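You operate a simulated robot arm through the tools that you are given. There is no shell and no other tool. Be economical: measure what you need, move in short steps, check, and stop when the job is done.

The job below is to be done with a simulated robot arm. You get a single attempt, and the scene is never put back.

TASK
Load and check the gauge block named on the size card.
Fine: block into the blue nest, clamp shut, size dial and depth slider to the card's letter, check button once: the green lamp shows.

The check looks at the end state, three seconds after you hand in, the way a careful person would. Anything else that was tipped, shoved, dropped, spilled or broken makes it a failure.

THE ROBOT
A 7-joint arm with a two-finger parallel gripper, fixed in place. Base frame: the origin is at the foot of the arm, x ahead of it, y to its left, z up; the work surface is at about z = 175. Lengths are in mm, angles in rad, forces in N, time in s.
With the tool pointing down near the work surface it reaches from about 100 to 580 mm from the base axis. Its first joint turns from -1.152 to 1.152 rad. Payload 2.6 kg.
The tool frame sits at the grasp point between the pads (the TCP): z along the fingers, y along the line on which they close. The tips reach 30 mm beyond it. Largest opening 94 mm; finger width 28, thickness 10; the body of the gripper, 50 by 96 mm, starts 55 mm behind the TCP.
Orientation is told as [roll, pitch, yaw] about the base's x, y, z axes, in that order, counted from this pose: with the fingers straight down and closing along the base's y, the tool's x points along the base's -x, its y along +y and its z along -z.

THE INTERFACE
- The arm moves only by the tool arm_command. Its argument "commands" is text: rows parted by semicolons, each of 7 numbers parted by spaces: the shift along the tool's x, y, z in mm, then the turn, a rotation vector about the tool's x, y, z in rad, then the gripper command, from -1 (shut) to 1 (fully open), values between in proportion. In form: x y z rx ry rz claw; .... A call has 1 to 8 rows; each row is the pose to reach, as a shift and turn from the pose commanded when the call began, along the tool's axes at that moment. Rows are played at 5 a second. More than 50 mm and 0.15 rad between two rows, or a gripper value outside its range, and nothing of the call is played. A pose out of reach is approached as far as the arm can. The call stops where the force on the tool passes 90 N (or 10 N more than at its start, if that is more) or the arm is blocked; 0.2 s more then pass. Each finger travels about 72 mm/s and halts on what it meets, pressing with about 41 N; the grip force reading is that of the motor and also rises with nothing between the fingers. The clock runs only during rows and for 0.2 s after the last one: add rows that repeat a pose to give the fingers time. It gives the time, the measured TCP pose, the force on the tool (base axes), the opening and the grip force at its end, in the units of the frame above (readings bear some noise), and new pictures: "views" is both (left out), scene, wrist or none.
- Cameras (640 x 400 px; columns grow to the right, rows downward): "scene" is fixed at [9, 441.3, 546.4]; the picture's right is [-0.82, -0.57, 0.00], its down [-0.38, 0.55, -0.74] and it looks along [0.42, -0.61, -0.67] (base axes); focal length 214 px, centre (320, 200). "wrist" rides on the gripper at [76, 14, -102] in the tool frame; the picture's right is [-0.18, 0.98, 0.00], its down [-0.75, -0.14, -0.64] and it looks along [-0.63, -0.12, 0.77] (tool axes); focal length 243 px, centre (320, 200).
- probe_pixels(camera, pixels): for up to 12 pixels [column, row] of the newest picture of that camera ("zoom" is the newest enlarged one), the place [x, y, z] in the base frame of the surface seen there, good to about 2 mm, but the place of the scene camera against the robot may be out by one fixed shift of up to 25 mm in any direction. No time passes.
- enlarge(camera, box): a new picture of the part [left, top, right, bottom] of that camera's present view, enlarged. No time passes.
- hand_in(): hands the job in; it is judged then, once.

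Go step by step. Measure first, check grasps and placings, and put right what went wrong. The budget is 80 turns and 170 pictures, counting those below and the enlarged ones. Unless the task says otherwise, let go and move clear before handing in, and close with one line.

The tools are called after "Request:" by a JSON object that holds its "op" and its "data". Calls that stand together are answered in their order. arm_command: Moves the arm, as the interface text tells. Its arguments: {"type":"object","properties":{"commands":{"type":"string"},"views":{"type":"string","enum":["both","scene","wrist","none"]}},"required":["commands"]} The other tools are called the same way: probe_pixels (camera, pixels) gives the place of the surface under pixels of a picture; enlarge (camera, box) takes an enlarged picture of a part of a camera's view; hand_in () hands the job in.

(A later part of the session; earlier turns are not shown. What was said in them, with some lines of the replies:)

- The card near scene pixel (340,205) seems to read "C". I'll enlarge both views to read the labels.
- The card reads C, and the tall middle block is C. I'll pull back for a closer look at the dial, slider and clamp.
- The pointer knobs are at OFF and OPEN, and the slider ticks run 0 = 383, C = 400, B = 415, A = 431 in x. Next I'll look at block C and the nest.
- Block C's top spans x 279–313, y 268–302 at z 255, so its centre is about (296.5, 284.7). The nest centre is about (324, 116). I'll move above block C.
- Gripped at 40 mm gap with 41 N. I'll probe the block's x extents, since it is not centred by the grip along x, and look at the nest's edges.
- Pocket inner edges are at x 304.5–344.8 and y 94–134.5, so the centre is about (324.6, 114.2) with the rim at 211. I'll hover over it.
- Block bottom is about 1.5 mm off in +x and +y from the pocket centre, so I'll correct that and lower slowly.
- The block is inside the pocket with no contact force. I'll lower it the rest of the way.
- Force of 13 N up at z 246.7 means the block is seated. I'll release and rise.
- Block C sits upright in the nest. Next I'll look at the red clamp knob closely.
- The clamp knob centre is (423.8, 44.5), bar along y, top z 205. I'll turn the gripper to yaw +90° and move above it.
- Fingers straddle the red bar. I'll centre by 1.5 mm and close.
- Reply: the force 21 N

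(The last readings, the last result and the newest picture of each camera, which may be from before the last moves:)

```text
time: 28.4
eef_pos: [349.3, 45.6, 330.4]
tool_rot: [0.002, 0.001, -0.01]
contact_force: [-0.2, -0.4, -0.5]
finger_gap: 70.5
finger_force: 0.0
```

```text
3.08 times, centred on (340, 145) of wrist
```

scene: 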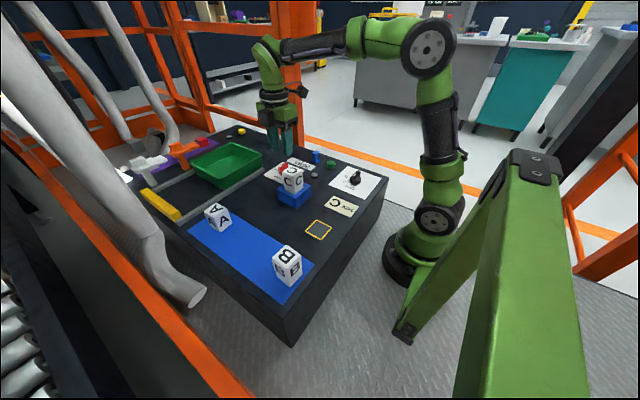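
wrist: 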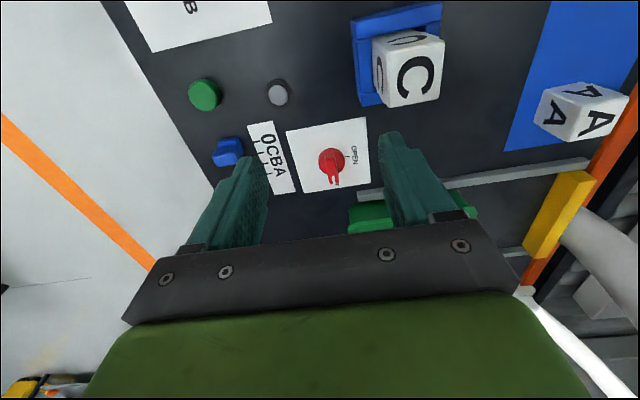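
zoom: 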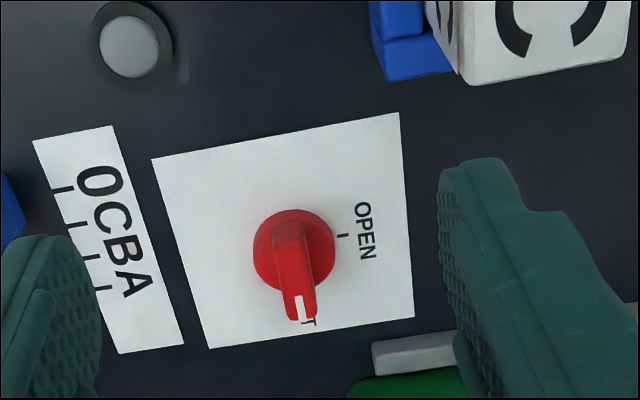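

The clamp pointer is now at SHUT. Next I'll measure the slider.

Request:
{"op": "enlarge", "data": {"camera": "wrist", "box": [190, 110, 310, 200]}}

Request:
{"op": "enlarge", "data": {"camera": "scene", "box": [260, 135, 360, 200]}}

```text
4.44 times, centred on (250, 155) of wrist
```

zoom: 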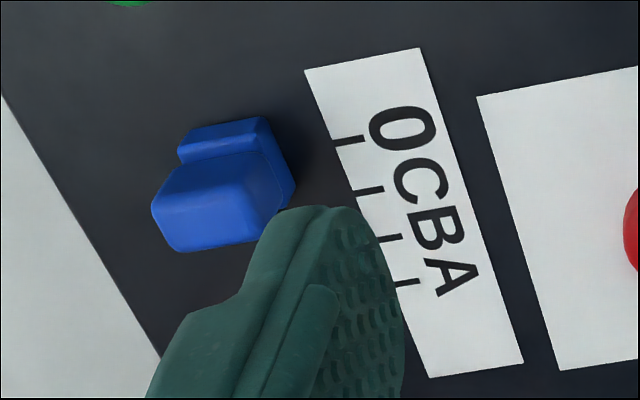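

```text
6.15 times, centred on (310, 168) of scene
```

zoom: 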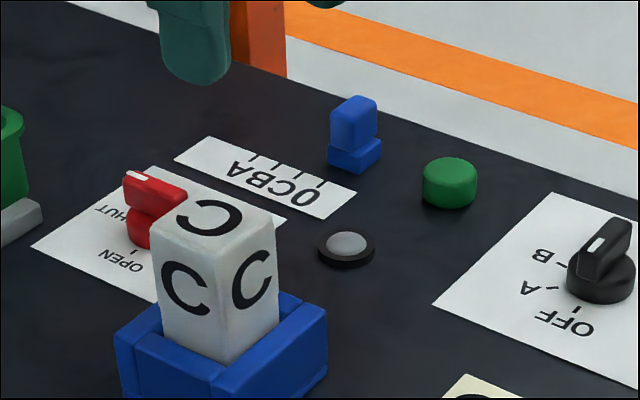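

Request:
{"op": "probe_pixels", "data": {"camera": "wrist", "pixels": [[226.4, 158.4], [214.5, 157.5], [239, 155], [221, 165.5], [226.4, 147.5], [226.4, 138.5], [243, 150.5], [234, 163], [219, 148], [254, 141], [226, 153], [230, 145]]}}

Request:
{"op": "enlarge", "data": {"camera": "wrist", "box": [205, 125, 265, 170]}}

```text
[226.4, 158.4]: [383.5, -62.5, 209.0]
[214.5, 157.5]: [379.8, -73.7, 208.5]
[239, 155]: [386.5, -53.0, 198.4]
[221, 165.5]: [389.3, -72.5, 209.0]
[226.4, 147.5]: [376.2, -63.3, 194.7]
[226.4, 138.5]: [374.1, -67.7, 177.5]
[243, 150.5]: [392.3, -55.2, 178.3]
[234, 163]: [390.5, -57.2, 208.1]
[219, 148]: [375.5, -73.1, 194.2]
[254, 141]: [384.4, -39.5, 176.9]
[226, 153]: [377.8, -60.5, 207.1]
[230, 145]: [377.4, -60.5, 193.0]
```

```text
8.89 times, centred on (235, 148) of wrist
```

zoom: 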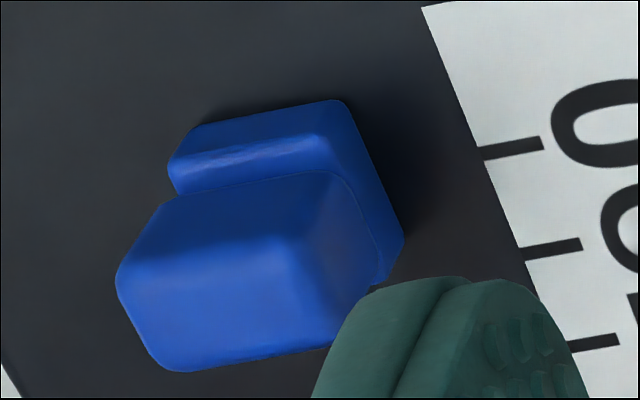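

The slider tab spans x 378–391, y −74 to −53, z 193–209, centred at (384, −63.5), with C's tick at x ≈ 400. I'll grip it at yaw 0.

Request:
{"op": "arm_command", "data": {"commands": "-10 -36 0 0 0 0.0 0.3; -22 -72 0 0 0 0 0.1; -34.7 -109 20 0 0 0 0.1; -34.7 -109 50 0 0 0 0.1; -34.7 -109 80 0 0 0 0.1; -34.7 -109 80 0 0 0 0.1", "views": "wrist"}}

```text
time: 29.8
eef_pos: [383.6, -62.4, 252.1]
tool_rot: [0.001, -0.001, -0.01]
contact_force: [0.0, 0.1, -1.0]
finger_gap: 51.6
finger_force: 0.1
```

wrist: 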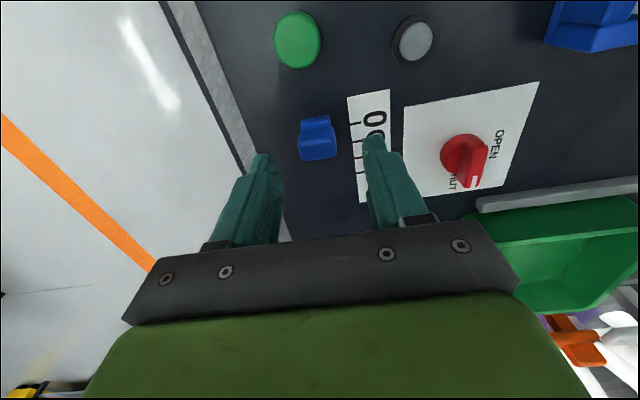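

Request:
{"op": "arm_command", "data": {"commands": "0 0 14 0 0 0 0.1; 0 0 26 0 0 0 0.1; 0 0 26 0 0 0 -0.3; 0 0 26 0 0 0 -0.7; 0 0 26 0 0 0 -0.8; 0 0 26 0 0 0 -0.8", "views": "wrist"}}

```text
time: 31.2
eef_pos: [383.6, -64.9, 226.7]
tool_rot: [-0.002, -0.001, -0.011]
contact_force: [0.1, -13.9, -4.3]
finger_gap: 25.8
finger_force: 45.0
```

wrist: 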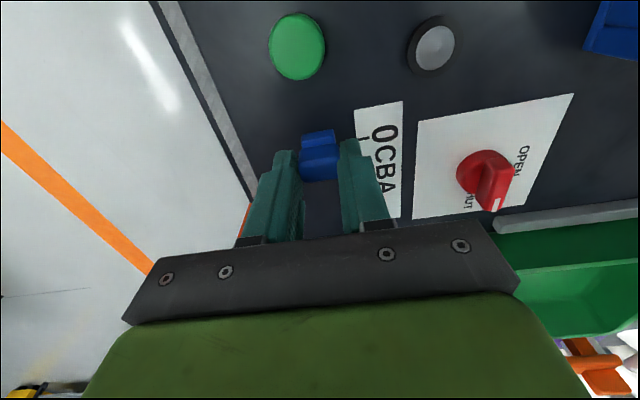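

Tab gripped (25.8 mm, 45 N). I'll slide it +16 mm toward C.

Request:
{"op": "arm_command", "data": {"commands": "-4 -0.6 0 0 0 0 -0.8; -8 -0.7 0 0 0 0 -0.8; -12 -0.7 0 0 0 0 -0.8; -16 -0.7 0 0 0 0 -0.8; -16 -0.7 0 0 0 0 -0.8", "views": "wrist"}}

Request:
{"op": "enlarge", "data": {"camera": "wrist", "box": [260, 90, 420, 210]}}

Request:
{"op": "enlarge", "data": {"camera": "scene", "box": [260, 135, 360, 200]}}

```text
time: 32.4
eef_pos: [399.2, -65.0, 225.1]
tool_rot: [0.0, 0.0, -0.011]
contact_force: [0.5, -18.1, -5.0]
finger_gap: 25.7
finger_force: 45.1
```

wrist: 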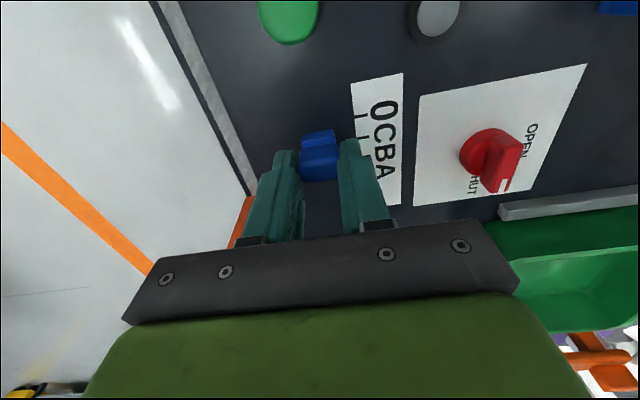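

```text
3.33 times, centred on (340, 150) of wrist
```

zoom: 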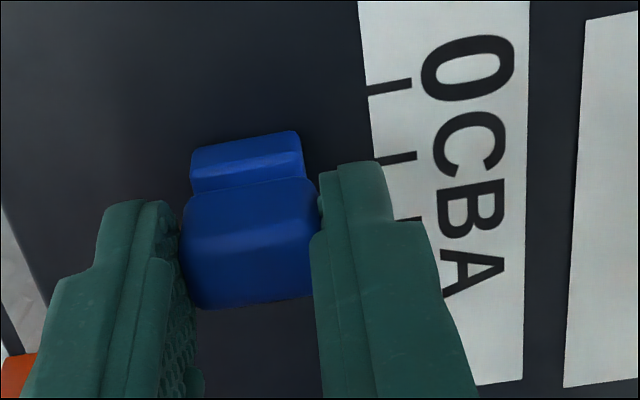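

```text
6.15 times, centred on (310, 168) of scene
```

zoom: 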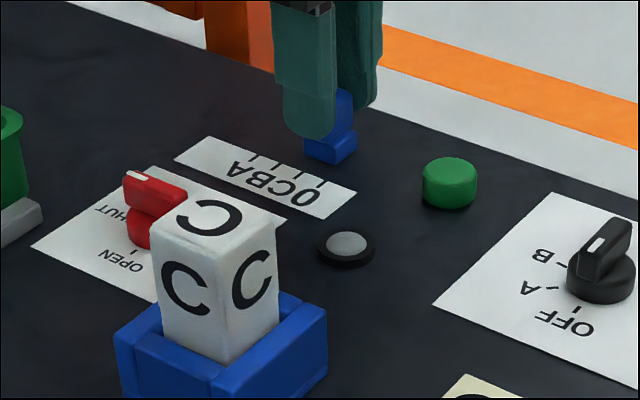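

The slider moved. I'll release, rise and check its alignment.

Request:
{"op": "arm_command", "data": {"commands": "0 0 0 0 0 0 -0.5; 0 0 0 0 0 0 -0.2; 0 0 0 0 0 0 -0.1; 0 0 -40 0 0 0 -0.1; 25 0 -80 0 0 0 0.4; 60 0 -100 0 0 0 1; 60 0 -100 0 0 0 1", "views": "wrist"}}

Request:
{"op": "enlarge", "data": {"camera": "wrist", "box": [270, 100, 390, 190]}}

```text
time: 34.0
eef_pos: [338.9, -63.5, 326.0]
tool_rot: [0.003, -0.001, -0.009]
contact_force: [0.7, 0.1, 0.7]
finger_gap: 93.8
finger_force: 0.1
```

wrist: 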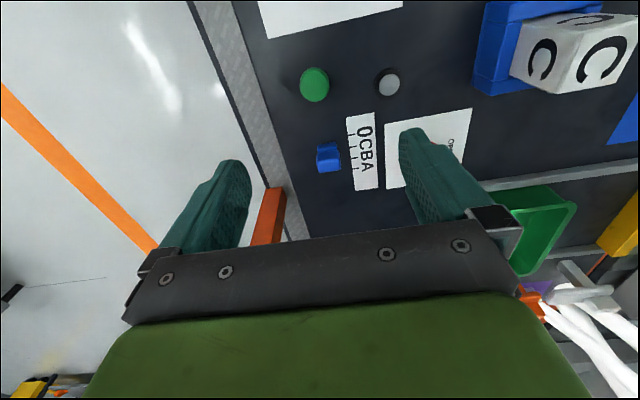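

```text
4.44 times, centred on (330, 145) of wrist
```

zoom: 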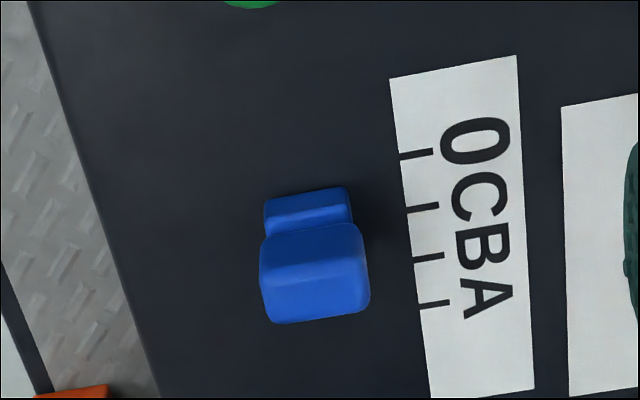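

Request:
{"op": "probe_pixels", "data": {"camera": "zoom", "pixels": [[315, 240], [315, 250], [315, 275], [315, 295], [315, 312], [315, 200], [315, 220], [418, 153], [425, 208], [430, 257], [435, 304], [355, 225]]}}

```text
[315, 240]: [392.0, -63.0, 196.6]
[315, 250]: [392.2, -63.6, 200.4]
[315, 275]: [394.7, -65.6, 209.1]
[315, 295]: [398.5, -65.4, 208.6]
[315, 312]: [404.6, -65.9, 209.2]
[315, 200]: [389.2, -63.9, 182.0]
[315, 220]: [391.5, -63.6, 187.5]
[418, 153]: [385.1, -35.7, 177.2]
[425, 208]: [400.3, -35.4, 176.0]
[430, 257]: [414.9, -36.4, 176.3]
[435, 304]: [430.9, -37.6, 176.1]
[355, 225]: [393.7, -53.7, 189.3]
```

Request:
{"op": "probe_pixels", "data": {"camera": "zoom", "pixels": [[315, 318], [345, 314], [285, 318], [300, 320], [360, 300], [265, 285], [270, 235], [365, 290], [340, 270], [352, 262]]}}

Request:
{"op": "enlarge", "data": {"camera": "scene", "box": [270, 130, 350, 190]}}

```text
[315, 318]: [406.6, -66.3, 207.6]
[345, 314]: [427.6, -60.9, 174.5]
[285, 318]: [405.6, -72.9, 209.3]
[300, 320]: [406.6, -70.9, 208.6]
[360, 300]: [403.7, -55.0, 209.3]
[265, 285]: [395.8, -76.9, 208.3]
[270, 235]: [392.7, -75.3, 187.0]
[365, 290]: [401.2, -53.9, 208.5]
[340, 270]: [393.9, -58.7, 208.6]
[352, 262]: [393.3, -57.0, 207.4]
```

```text
6.67 times, centred on (310, 160) of scene
```

zoom: 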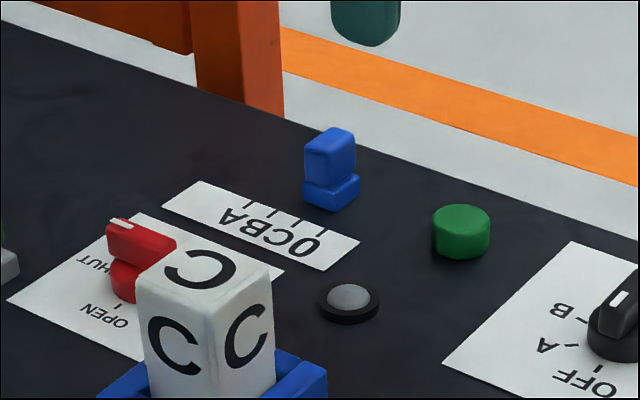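

The tab centre is 399.5 against the C tick at 400.2, which is good. Next I'll look straight down on the dial.

Request:
{"op": "arm_command", "data": {"commands": "45 4 -5 0 0 0.0 1; 85 8 -5 0 0 0 1; 99 8 -5 0 0 0 1; 99 8 -5 0 0 0 1", "views": "wrist"}}

Request:
{"op": "enlarge", "data": {"camera": "wrist", "box": [260, 40, 380, 130]}}

```text
time: 35.0
eef_pos: [241.0, -53.0, 330.1]
tool_rot: [0.002, -0.001, -0.011]
contact_force: [0.2, -0.1, 0.5]
finger_gap: 93.8
finger_force: 0.0
```

wrist: 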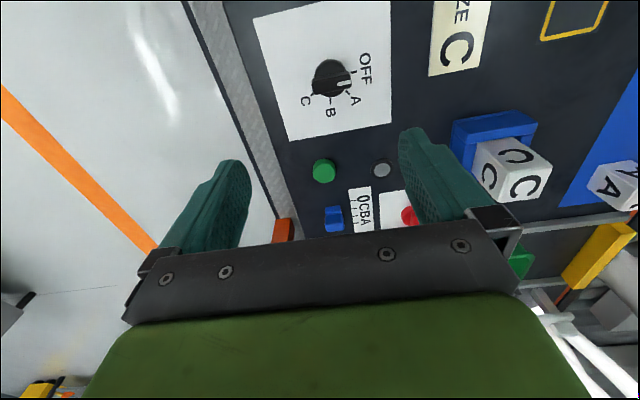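

```text
4.44 times, centred on (320, 85) of wrist
```

zoom: 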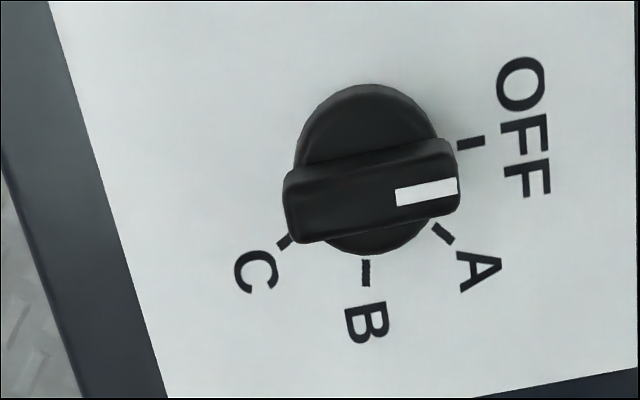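

Request:
{"op": "probe_pixels", "data": {"camera": "zoom", "pixels": [[463, 144], [480, 142], [438, 228], [450, 241], [366, 262], [366, 282], [288, 239], [280, 247], [295, 215], [452, 190], [375, 235], [375, 165]]}}

```text
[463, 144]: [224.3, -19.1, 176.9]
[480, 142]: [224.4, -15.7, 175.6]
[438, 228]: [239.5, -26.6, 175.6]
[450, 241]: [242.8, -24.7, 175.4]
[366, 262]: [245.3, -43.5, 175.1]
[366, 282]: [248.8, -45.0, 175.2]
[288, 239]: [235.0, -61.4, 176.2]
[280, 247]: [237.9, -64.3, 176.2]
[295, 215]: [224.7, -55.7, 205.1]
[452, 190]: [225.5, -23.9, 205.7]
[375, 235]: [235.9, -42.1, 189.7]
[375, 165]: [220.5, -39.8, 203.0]
```

Ticks show 50° spacing with OFF at +y and C at 150° clockwise. The dial centre is about (224.3, −40). I'll rotate the gripper to yaw +90° above it.

Request:
{"op": "arm_command", "data": {"commands": "2 2 0 0 0 -0.145 0.5; 4 4 0 0 0 -0.29 0; 6 6 0 0 0 -0.435 -0.2; 8 8 0 0 0 -0.58 -0.2; 10 10 0 0 0 -0.725 -0.2; 12 11 0 0 0 -0.87 -0.2; 14 12 0 0 0 -1.015 -0.2; 16.7 13 0 0 0 -1.16 -0.2", "views": "none"}}

Request:
{"op": "arm_command", "data": {"commands": "0 0 10 0 0 -0.14 -0.2; 0 0 30 0 0 -0.28 -0.2; 0 0 50 0 0 -0.422 -0.2; 0 0 65 0 0 -0.422 -0.2; 0 0 65 0 0 -0.422 -0.2", "views": "both"}}

```text
time: 36.8
eef_pos: [223.6, -42.0, 330.0]
tool_rot: [0.001, -0.003, 1.153]
contact_force: [0.5, -0.4, -0.1]
finger_gap: 37.6
finger_force: 0.0
```

```text
time: 38.0
eef_pos: [222.9, -41.3, 264.3]
tool_rot: [0.001, -0.003, 1.571]
contact_force: [-0.4, -0.6, -0.7]
finger_gap: 37.4
finger_force: 0.0
```

scene: 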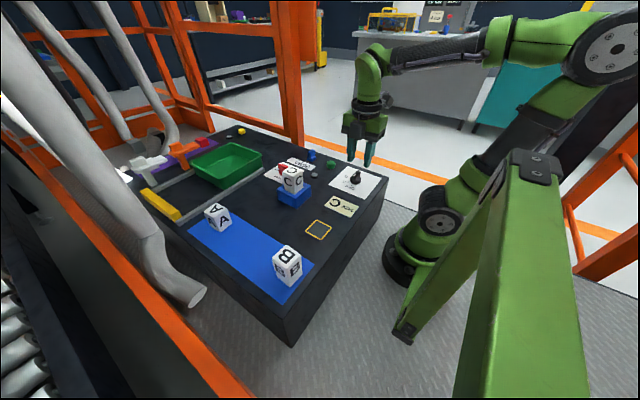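
wrist: 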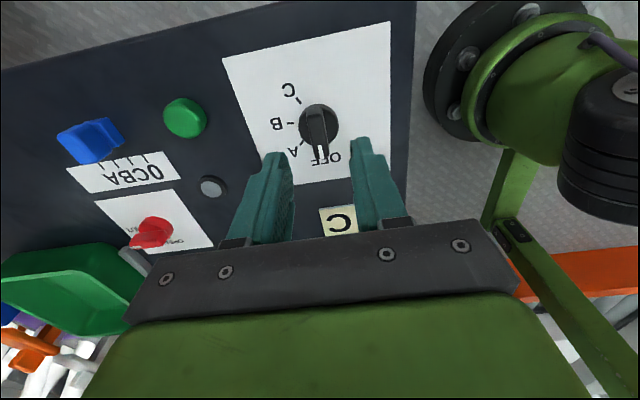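

Request:
{"op": "arm_command", "data": {"commands": "-0.8 -1 20 0 0 0 -0.2; -0.8 -1 42 0 0 0 -0.2; -0.8 -1 42 0 0 0 -0.2; -0.8 -1 42 0 0 0 -0.6; -0.8 -1 42 0 0 0 -1; -0.8 -1 42 0 0 0 -1", "views": "wrist"}}

```text
time: 39.4
eef_pos: [224.9, -40.2, 222.9]
tool_rot: [-0.002, -0.001, 1.572]
contact_force: [13.8, -0.2, -11.5]
finger_gap: 12.4
finger_force: 44.8
```

wrist: 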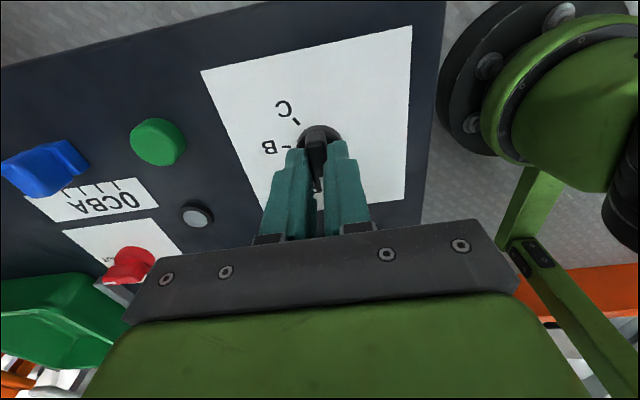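

Gripped the dial bar (12.4 mm, 45 N). Now I'll turn it clockwise.

Request:
{"op": "arm_command", "data": {"commands": "0 -0.6 0 0 0 0.12 -1; 0 -0.6 0 0 0 0.26 -1; 0 -0.6 0 0 0 0.4 -1; 0 -0.6 0 0 0 0.54 -1; 0 -0.6 0 0 0 0.68 -1; 0 -0.6 0 0 0 0.82 -1; 0 -0.6 0 0 0 0.96 -1; 0 -0.6 0 0 0 1.1 -1", "views": "none"}}

Request:
{"op": "arm_command", "data": {"commands": "0 0 0 0 0 0.14 -1; 0 0 0 0 0 0.28 -1; 0 0 0 0 0 0.42 -1; 0 0 0 0 0 0.56 -1; 0 0 0 0 0 0.7 -1; 0 0 0 0 0 0.84 -1; 0 0 0 0 0 0.98 -1; 0 0 0 0 0 1.1 -1", "views": "wrist"}}

```text
time: 41.2
eef_pos: [224.8, -41.3, 223.8]
tool_rot: [0.003, 0.001, 0.468]
contact_force: [-17.7, -4.6, -10.1]
finger_gap: 11.9
finger_force: 44.9
```

```text
time: 43.0
eef_pos: [225.3, -39.3, 223.0]
tool_rot: [0.0, 0.002, -0.631]
contact_force: [-29.9, -4.5, 3.0]
finger_gap: 11.8
finger_force: 45.4
```

wrist: 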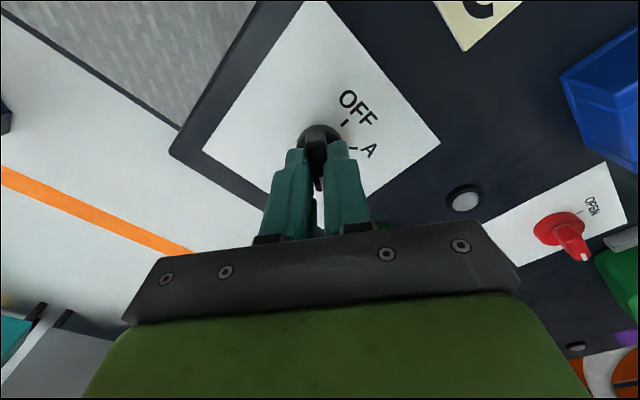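

Request:
{"op": "arm_command", "data": {"commands": "0.6 -0.4 0 0 0 0.1 -1; 0.6 -0.4 0 0 0 0.22 -1; 0.6 -0.4 0 0 0 0.34 -1; 0.6 -0.4 0 0 0 0.418 -1; 0.6 -0.4 0 0 0 0.418 -1", "views": "none"}}

Request:
{"op": "arm_command", "data": {"commands": "0 0 0 0 0 0 -0.6; 0 0 0 0 0 0 -0.2; 0 0 0 0 0 0 -0.2; 0 0 -40 0 0 0 -0.2; 0 0 -80 0 0 -0.14 -0.2; 0 0 -100 0 0 -0.28 0.2; 0 0 -100 0 0 -0.42 0.6; 0 0 -100 0 0 -0.56 1", "views": "wrist"}}

Request:
{"op": "enlarge", "data": {"camera": "scene", "box": [260, 130, 390, 220]}}

```text
time: 44.2
eef_pos: [225.5, -39.3, 221.8]
tool_rot: [0.0, 0.003, -1.047]
contact_force: [-4.7, 0.0, -13.9]
finger_gap: 11.9
finger_force: 45.0
```

```text
time: 46.0
eef_pos: [225.0, -40.6, 324.8]
tool_rot: [0.002, 0.001, -0.484]
contact_force: [-0.2, 0.3, 0.2]
finger_gap: 94.0
finger_force: 0.1
```

wrist: 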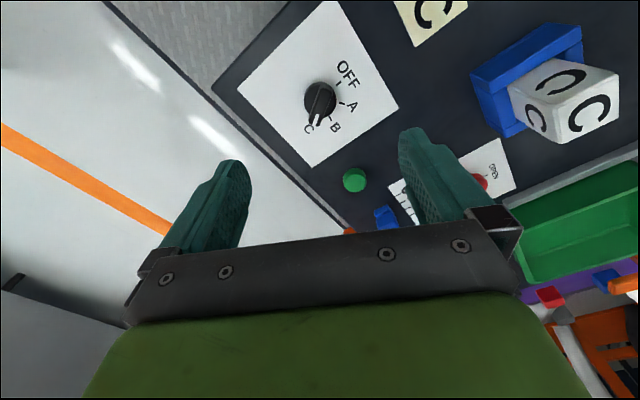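

```text
4.44 times, centred on (325, 175) of scene
```

zoom: 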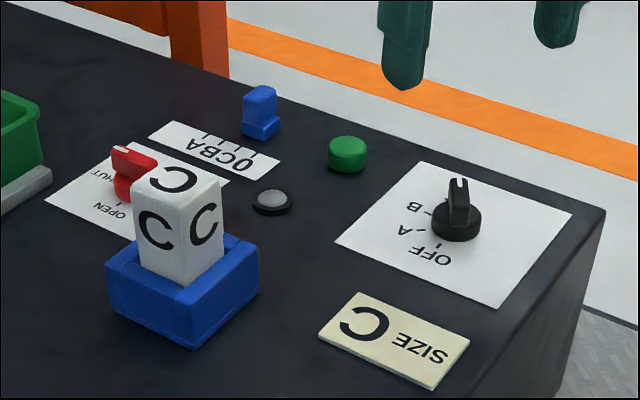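

Request:
{"op": "enlarge", "data": {"camera": "wrist", "box": [270, 50, 380, 140]}}

```text
4.44 times, centred on (325, 95) of wrist
```

zoom: 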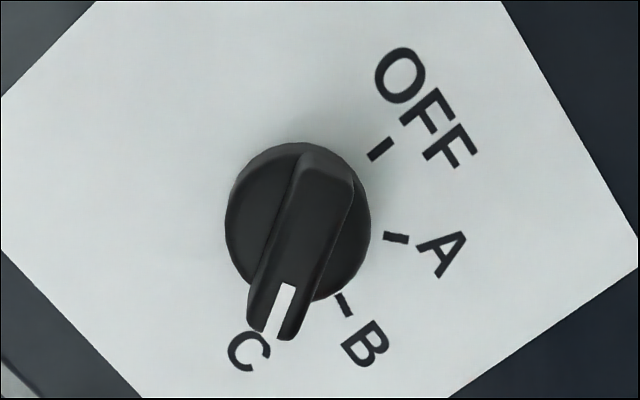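

Request:
{"op": "probe_pixels", "data": {"camera": "zoom", "pixels": [[298, 262], [322, 190], [270, 240], [345, 205], [283, 310], [268, 312], [255, 315], [330, 240], [385, 148], [343, 303]]}}

```text
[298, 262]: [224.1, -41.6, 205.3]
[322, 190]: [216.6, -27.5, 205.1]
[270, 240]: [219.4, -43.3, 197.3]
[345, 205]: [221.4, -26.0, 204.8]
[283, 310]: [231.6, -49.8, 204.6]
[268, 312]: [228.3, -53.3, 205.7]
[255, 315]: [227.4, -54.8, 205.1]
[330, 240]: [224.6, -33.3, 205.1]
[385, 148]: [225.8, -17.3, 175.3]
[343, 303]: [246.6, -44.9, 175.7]
```

The dial is on C at about 151°. Next I'll measure the green button and move above it with fingers closed.

Request:
{"op": "arm_command", "data": {"commands": "0 0 0 0 0 -0.14 0; 0 0 0 0 0 -0.28 -0.5; 0 0 0 0 0 -0.42 -1; 0 0 0 0 0 -0.484 -1; 0 0 0 0 0 -0.484 -1; 0 0 0 0 0 -0.484 -1", "views": "wrist"}}

Request:
{"op": "enlarge", "data": {"camera": "wrist", "box": [280, 130, 400, 220]}}

```text
time: 47.4
eef_pos: [224.6, -39.7, 322.3]
tool_rot: [0.002, 0.0, -0.001]
contact_force: [0.0, -0.3, 0.2]
finger_gap: 0.0
finger_force: 32.7
```

wrist: 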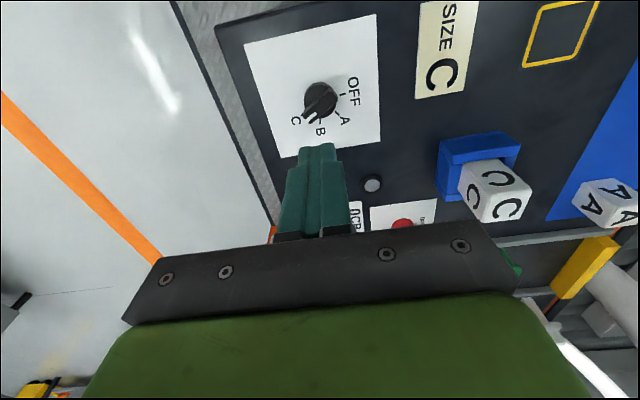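

```text
4.44 times, centred on (340, 175) of wrist
```

zoom: 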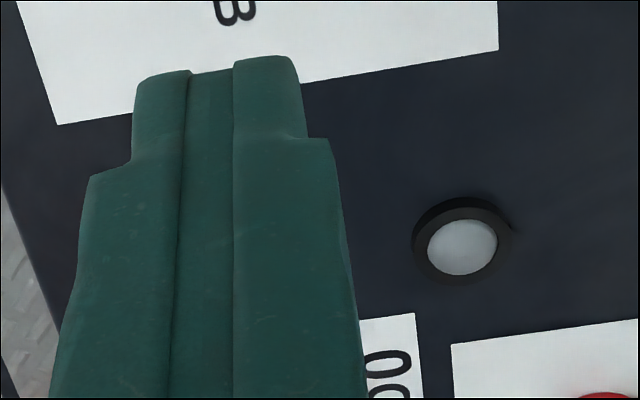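

Request:
{"op": "arm_command", "data": {"commands": "-33 -8 0 0 0 0 -1; -66 -16 0 0 0 0 -1; -97 -23 20 0 0 0 -1; -97 -23 55 0 0 0 -1; -97 -23 55 0 0 0 -1", "views": "both"}}

Request:
{"op": "enlarge", "data": {"camera": "wrist", "box": [260, 70, 400, 175]}}

```text
time: 48.6
eef_pos: [322.3, -64.0, 266.6]
tool_rot: [0.001, -0.002, -0.002]
contact_force: [0.9, 0.9, -0.6]
finger_gap: 0.0
finger_force: 33.3
```

scene: 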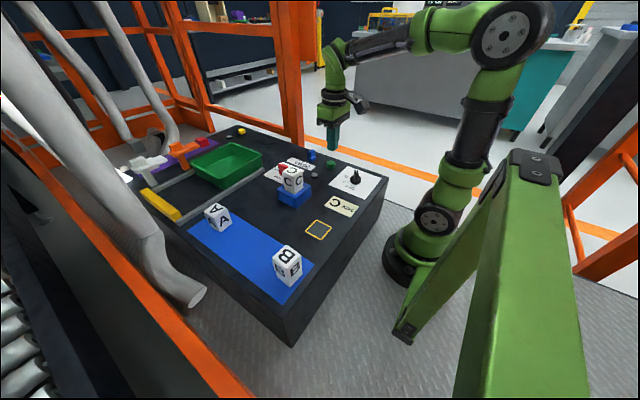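
wrist: 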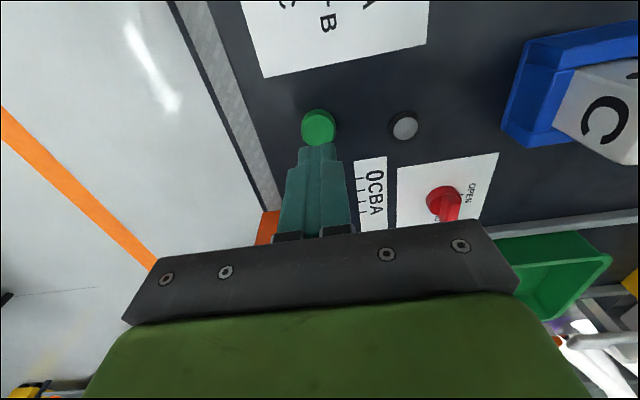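

```text
3.81 times, centred on (330, 122) of wrist
```

zoom: 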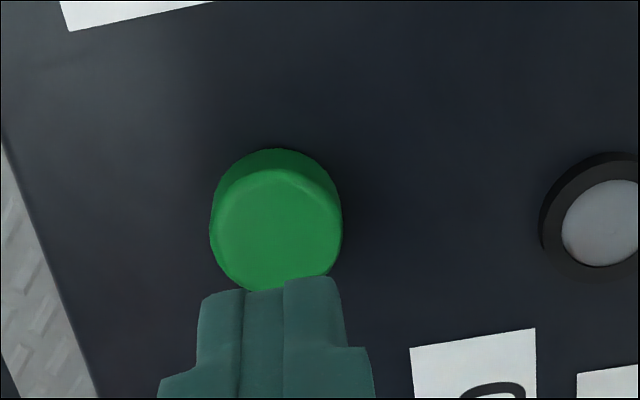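

Request:
{"op": "probe_pixels", "data": {"camera": "zoom", "pixels": [[276, 230], [215, 230], [338, 220], [276, 180], [265, 285], [276, 155], [230, 190], [325, 185]]}}

```text
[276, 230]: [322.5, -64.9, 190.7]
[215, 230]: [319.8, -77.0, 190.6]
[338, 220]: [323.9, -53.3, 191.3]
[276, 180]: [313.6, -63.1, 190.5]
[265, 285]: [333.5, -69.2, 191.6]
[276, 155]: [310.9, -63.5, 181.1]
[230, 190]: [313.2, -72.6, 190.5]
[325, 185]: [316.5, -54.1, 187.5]
```

Button centre is (323, −65), top z 191, and the fingers sit above it. I'll do one smooth press and then rise.

Request:
{"op": "arm_command", "data": {"commands": "-0.5 -0.8 30 0 0 0 -1; -0.5 -0.8 42 0 0 0 -1; -0.5 -0.8 46 0 0 0 -1; -0.5 -0.8 50 0 0 0 -1; -0.5 -0.8 50 0 0 0 -1", "views": "wrist"}}

Request:
{"op": "enlarge", "data": {"camera": "scene", "box": [270, 130, 370, 195]}}

```text
time: 49.8
eef_pos: [321.1, -62.8, 218.9]
tool_rot: [0.002, -0.001, -0.002]
contact_force: [0.3, -0.3, 2.8]
finger_gap: 0.0
finger_force: 32.8
```

wrist: 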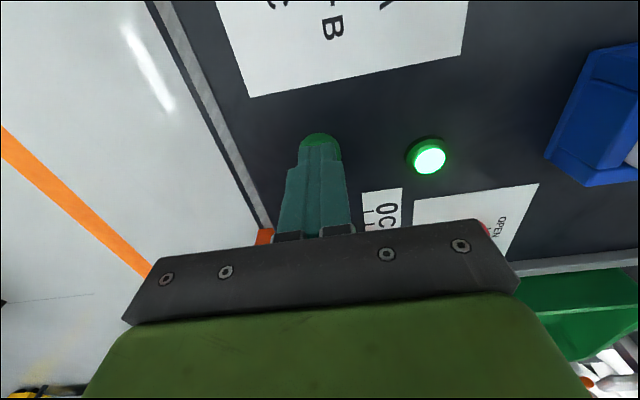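

```text
6.15 times, centred on (320, 162) of scene
```

zoom: 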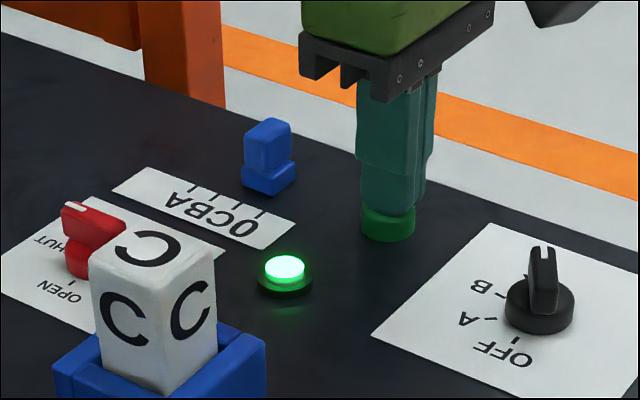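

The lamp at wrist pixel (430,156) is lit green. I'll rise straight up and confirm it stays lit.

Request:
{"op": "arm_command", "data": {"commands": "0 0 -30 0 0 0 -1; 0 0 -75 0 0 0 -1; 0 0 -120 0 0 0 -1; 0 0 -150 0 0 0 -1; 0 0 -150 0 0 0 -1", "views": "both"}}

Request:
{"op": "enlarge", "data": {"camera": "scene", "box": [180, 120, 390, 260]}}

```text
time: 51.0
eef_pos: [322.0, -63.6, 368.4]
tool_rot: [0.002, 0.002, -0.002]
contact_force: [0.2, 0.7, 0.5]
finger_gap: 0.2
finger_force: 32.7
```

scene: 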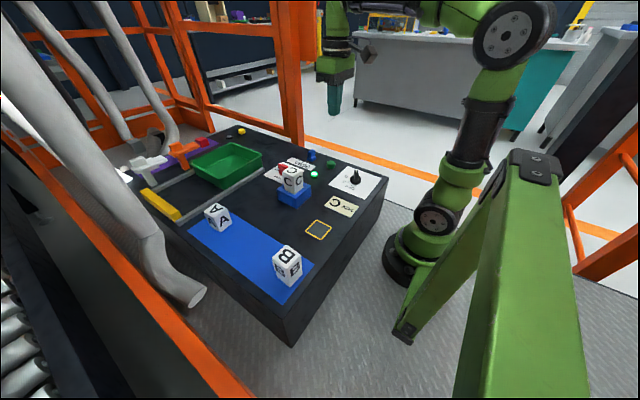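
wrist: 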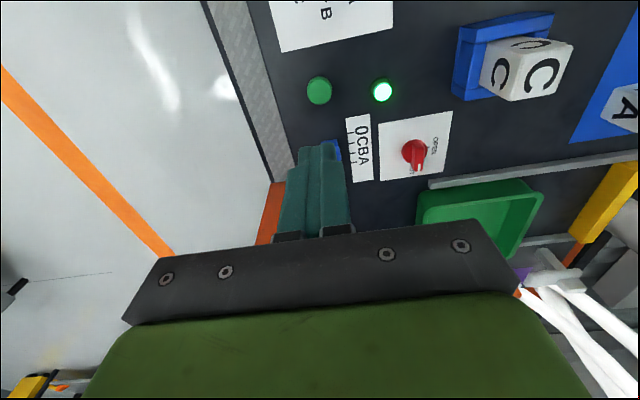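

```text
2.86 times, centred on (285, 190) of scene
```

zoom: 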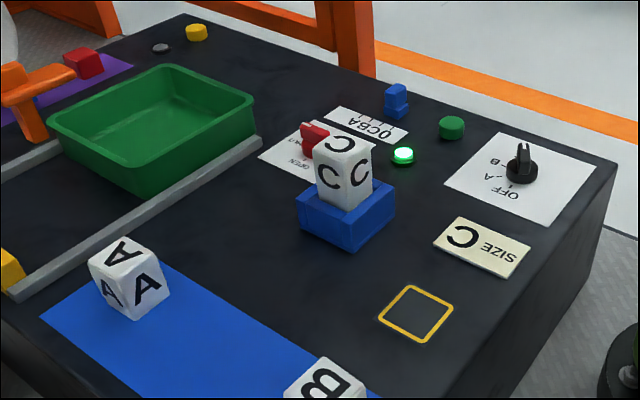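

The lamp stays green with the arm clear, and nothing else was moved, so I'm handing in.

Request:
{"op": "hand_in", "data": {}}

```text
The job is handed in.
```

Block C is in the blue nest with the clamp shut, dial and slider are set to C, and one press of the check button lit the green lamp, which was still lit when I handed in.
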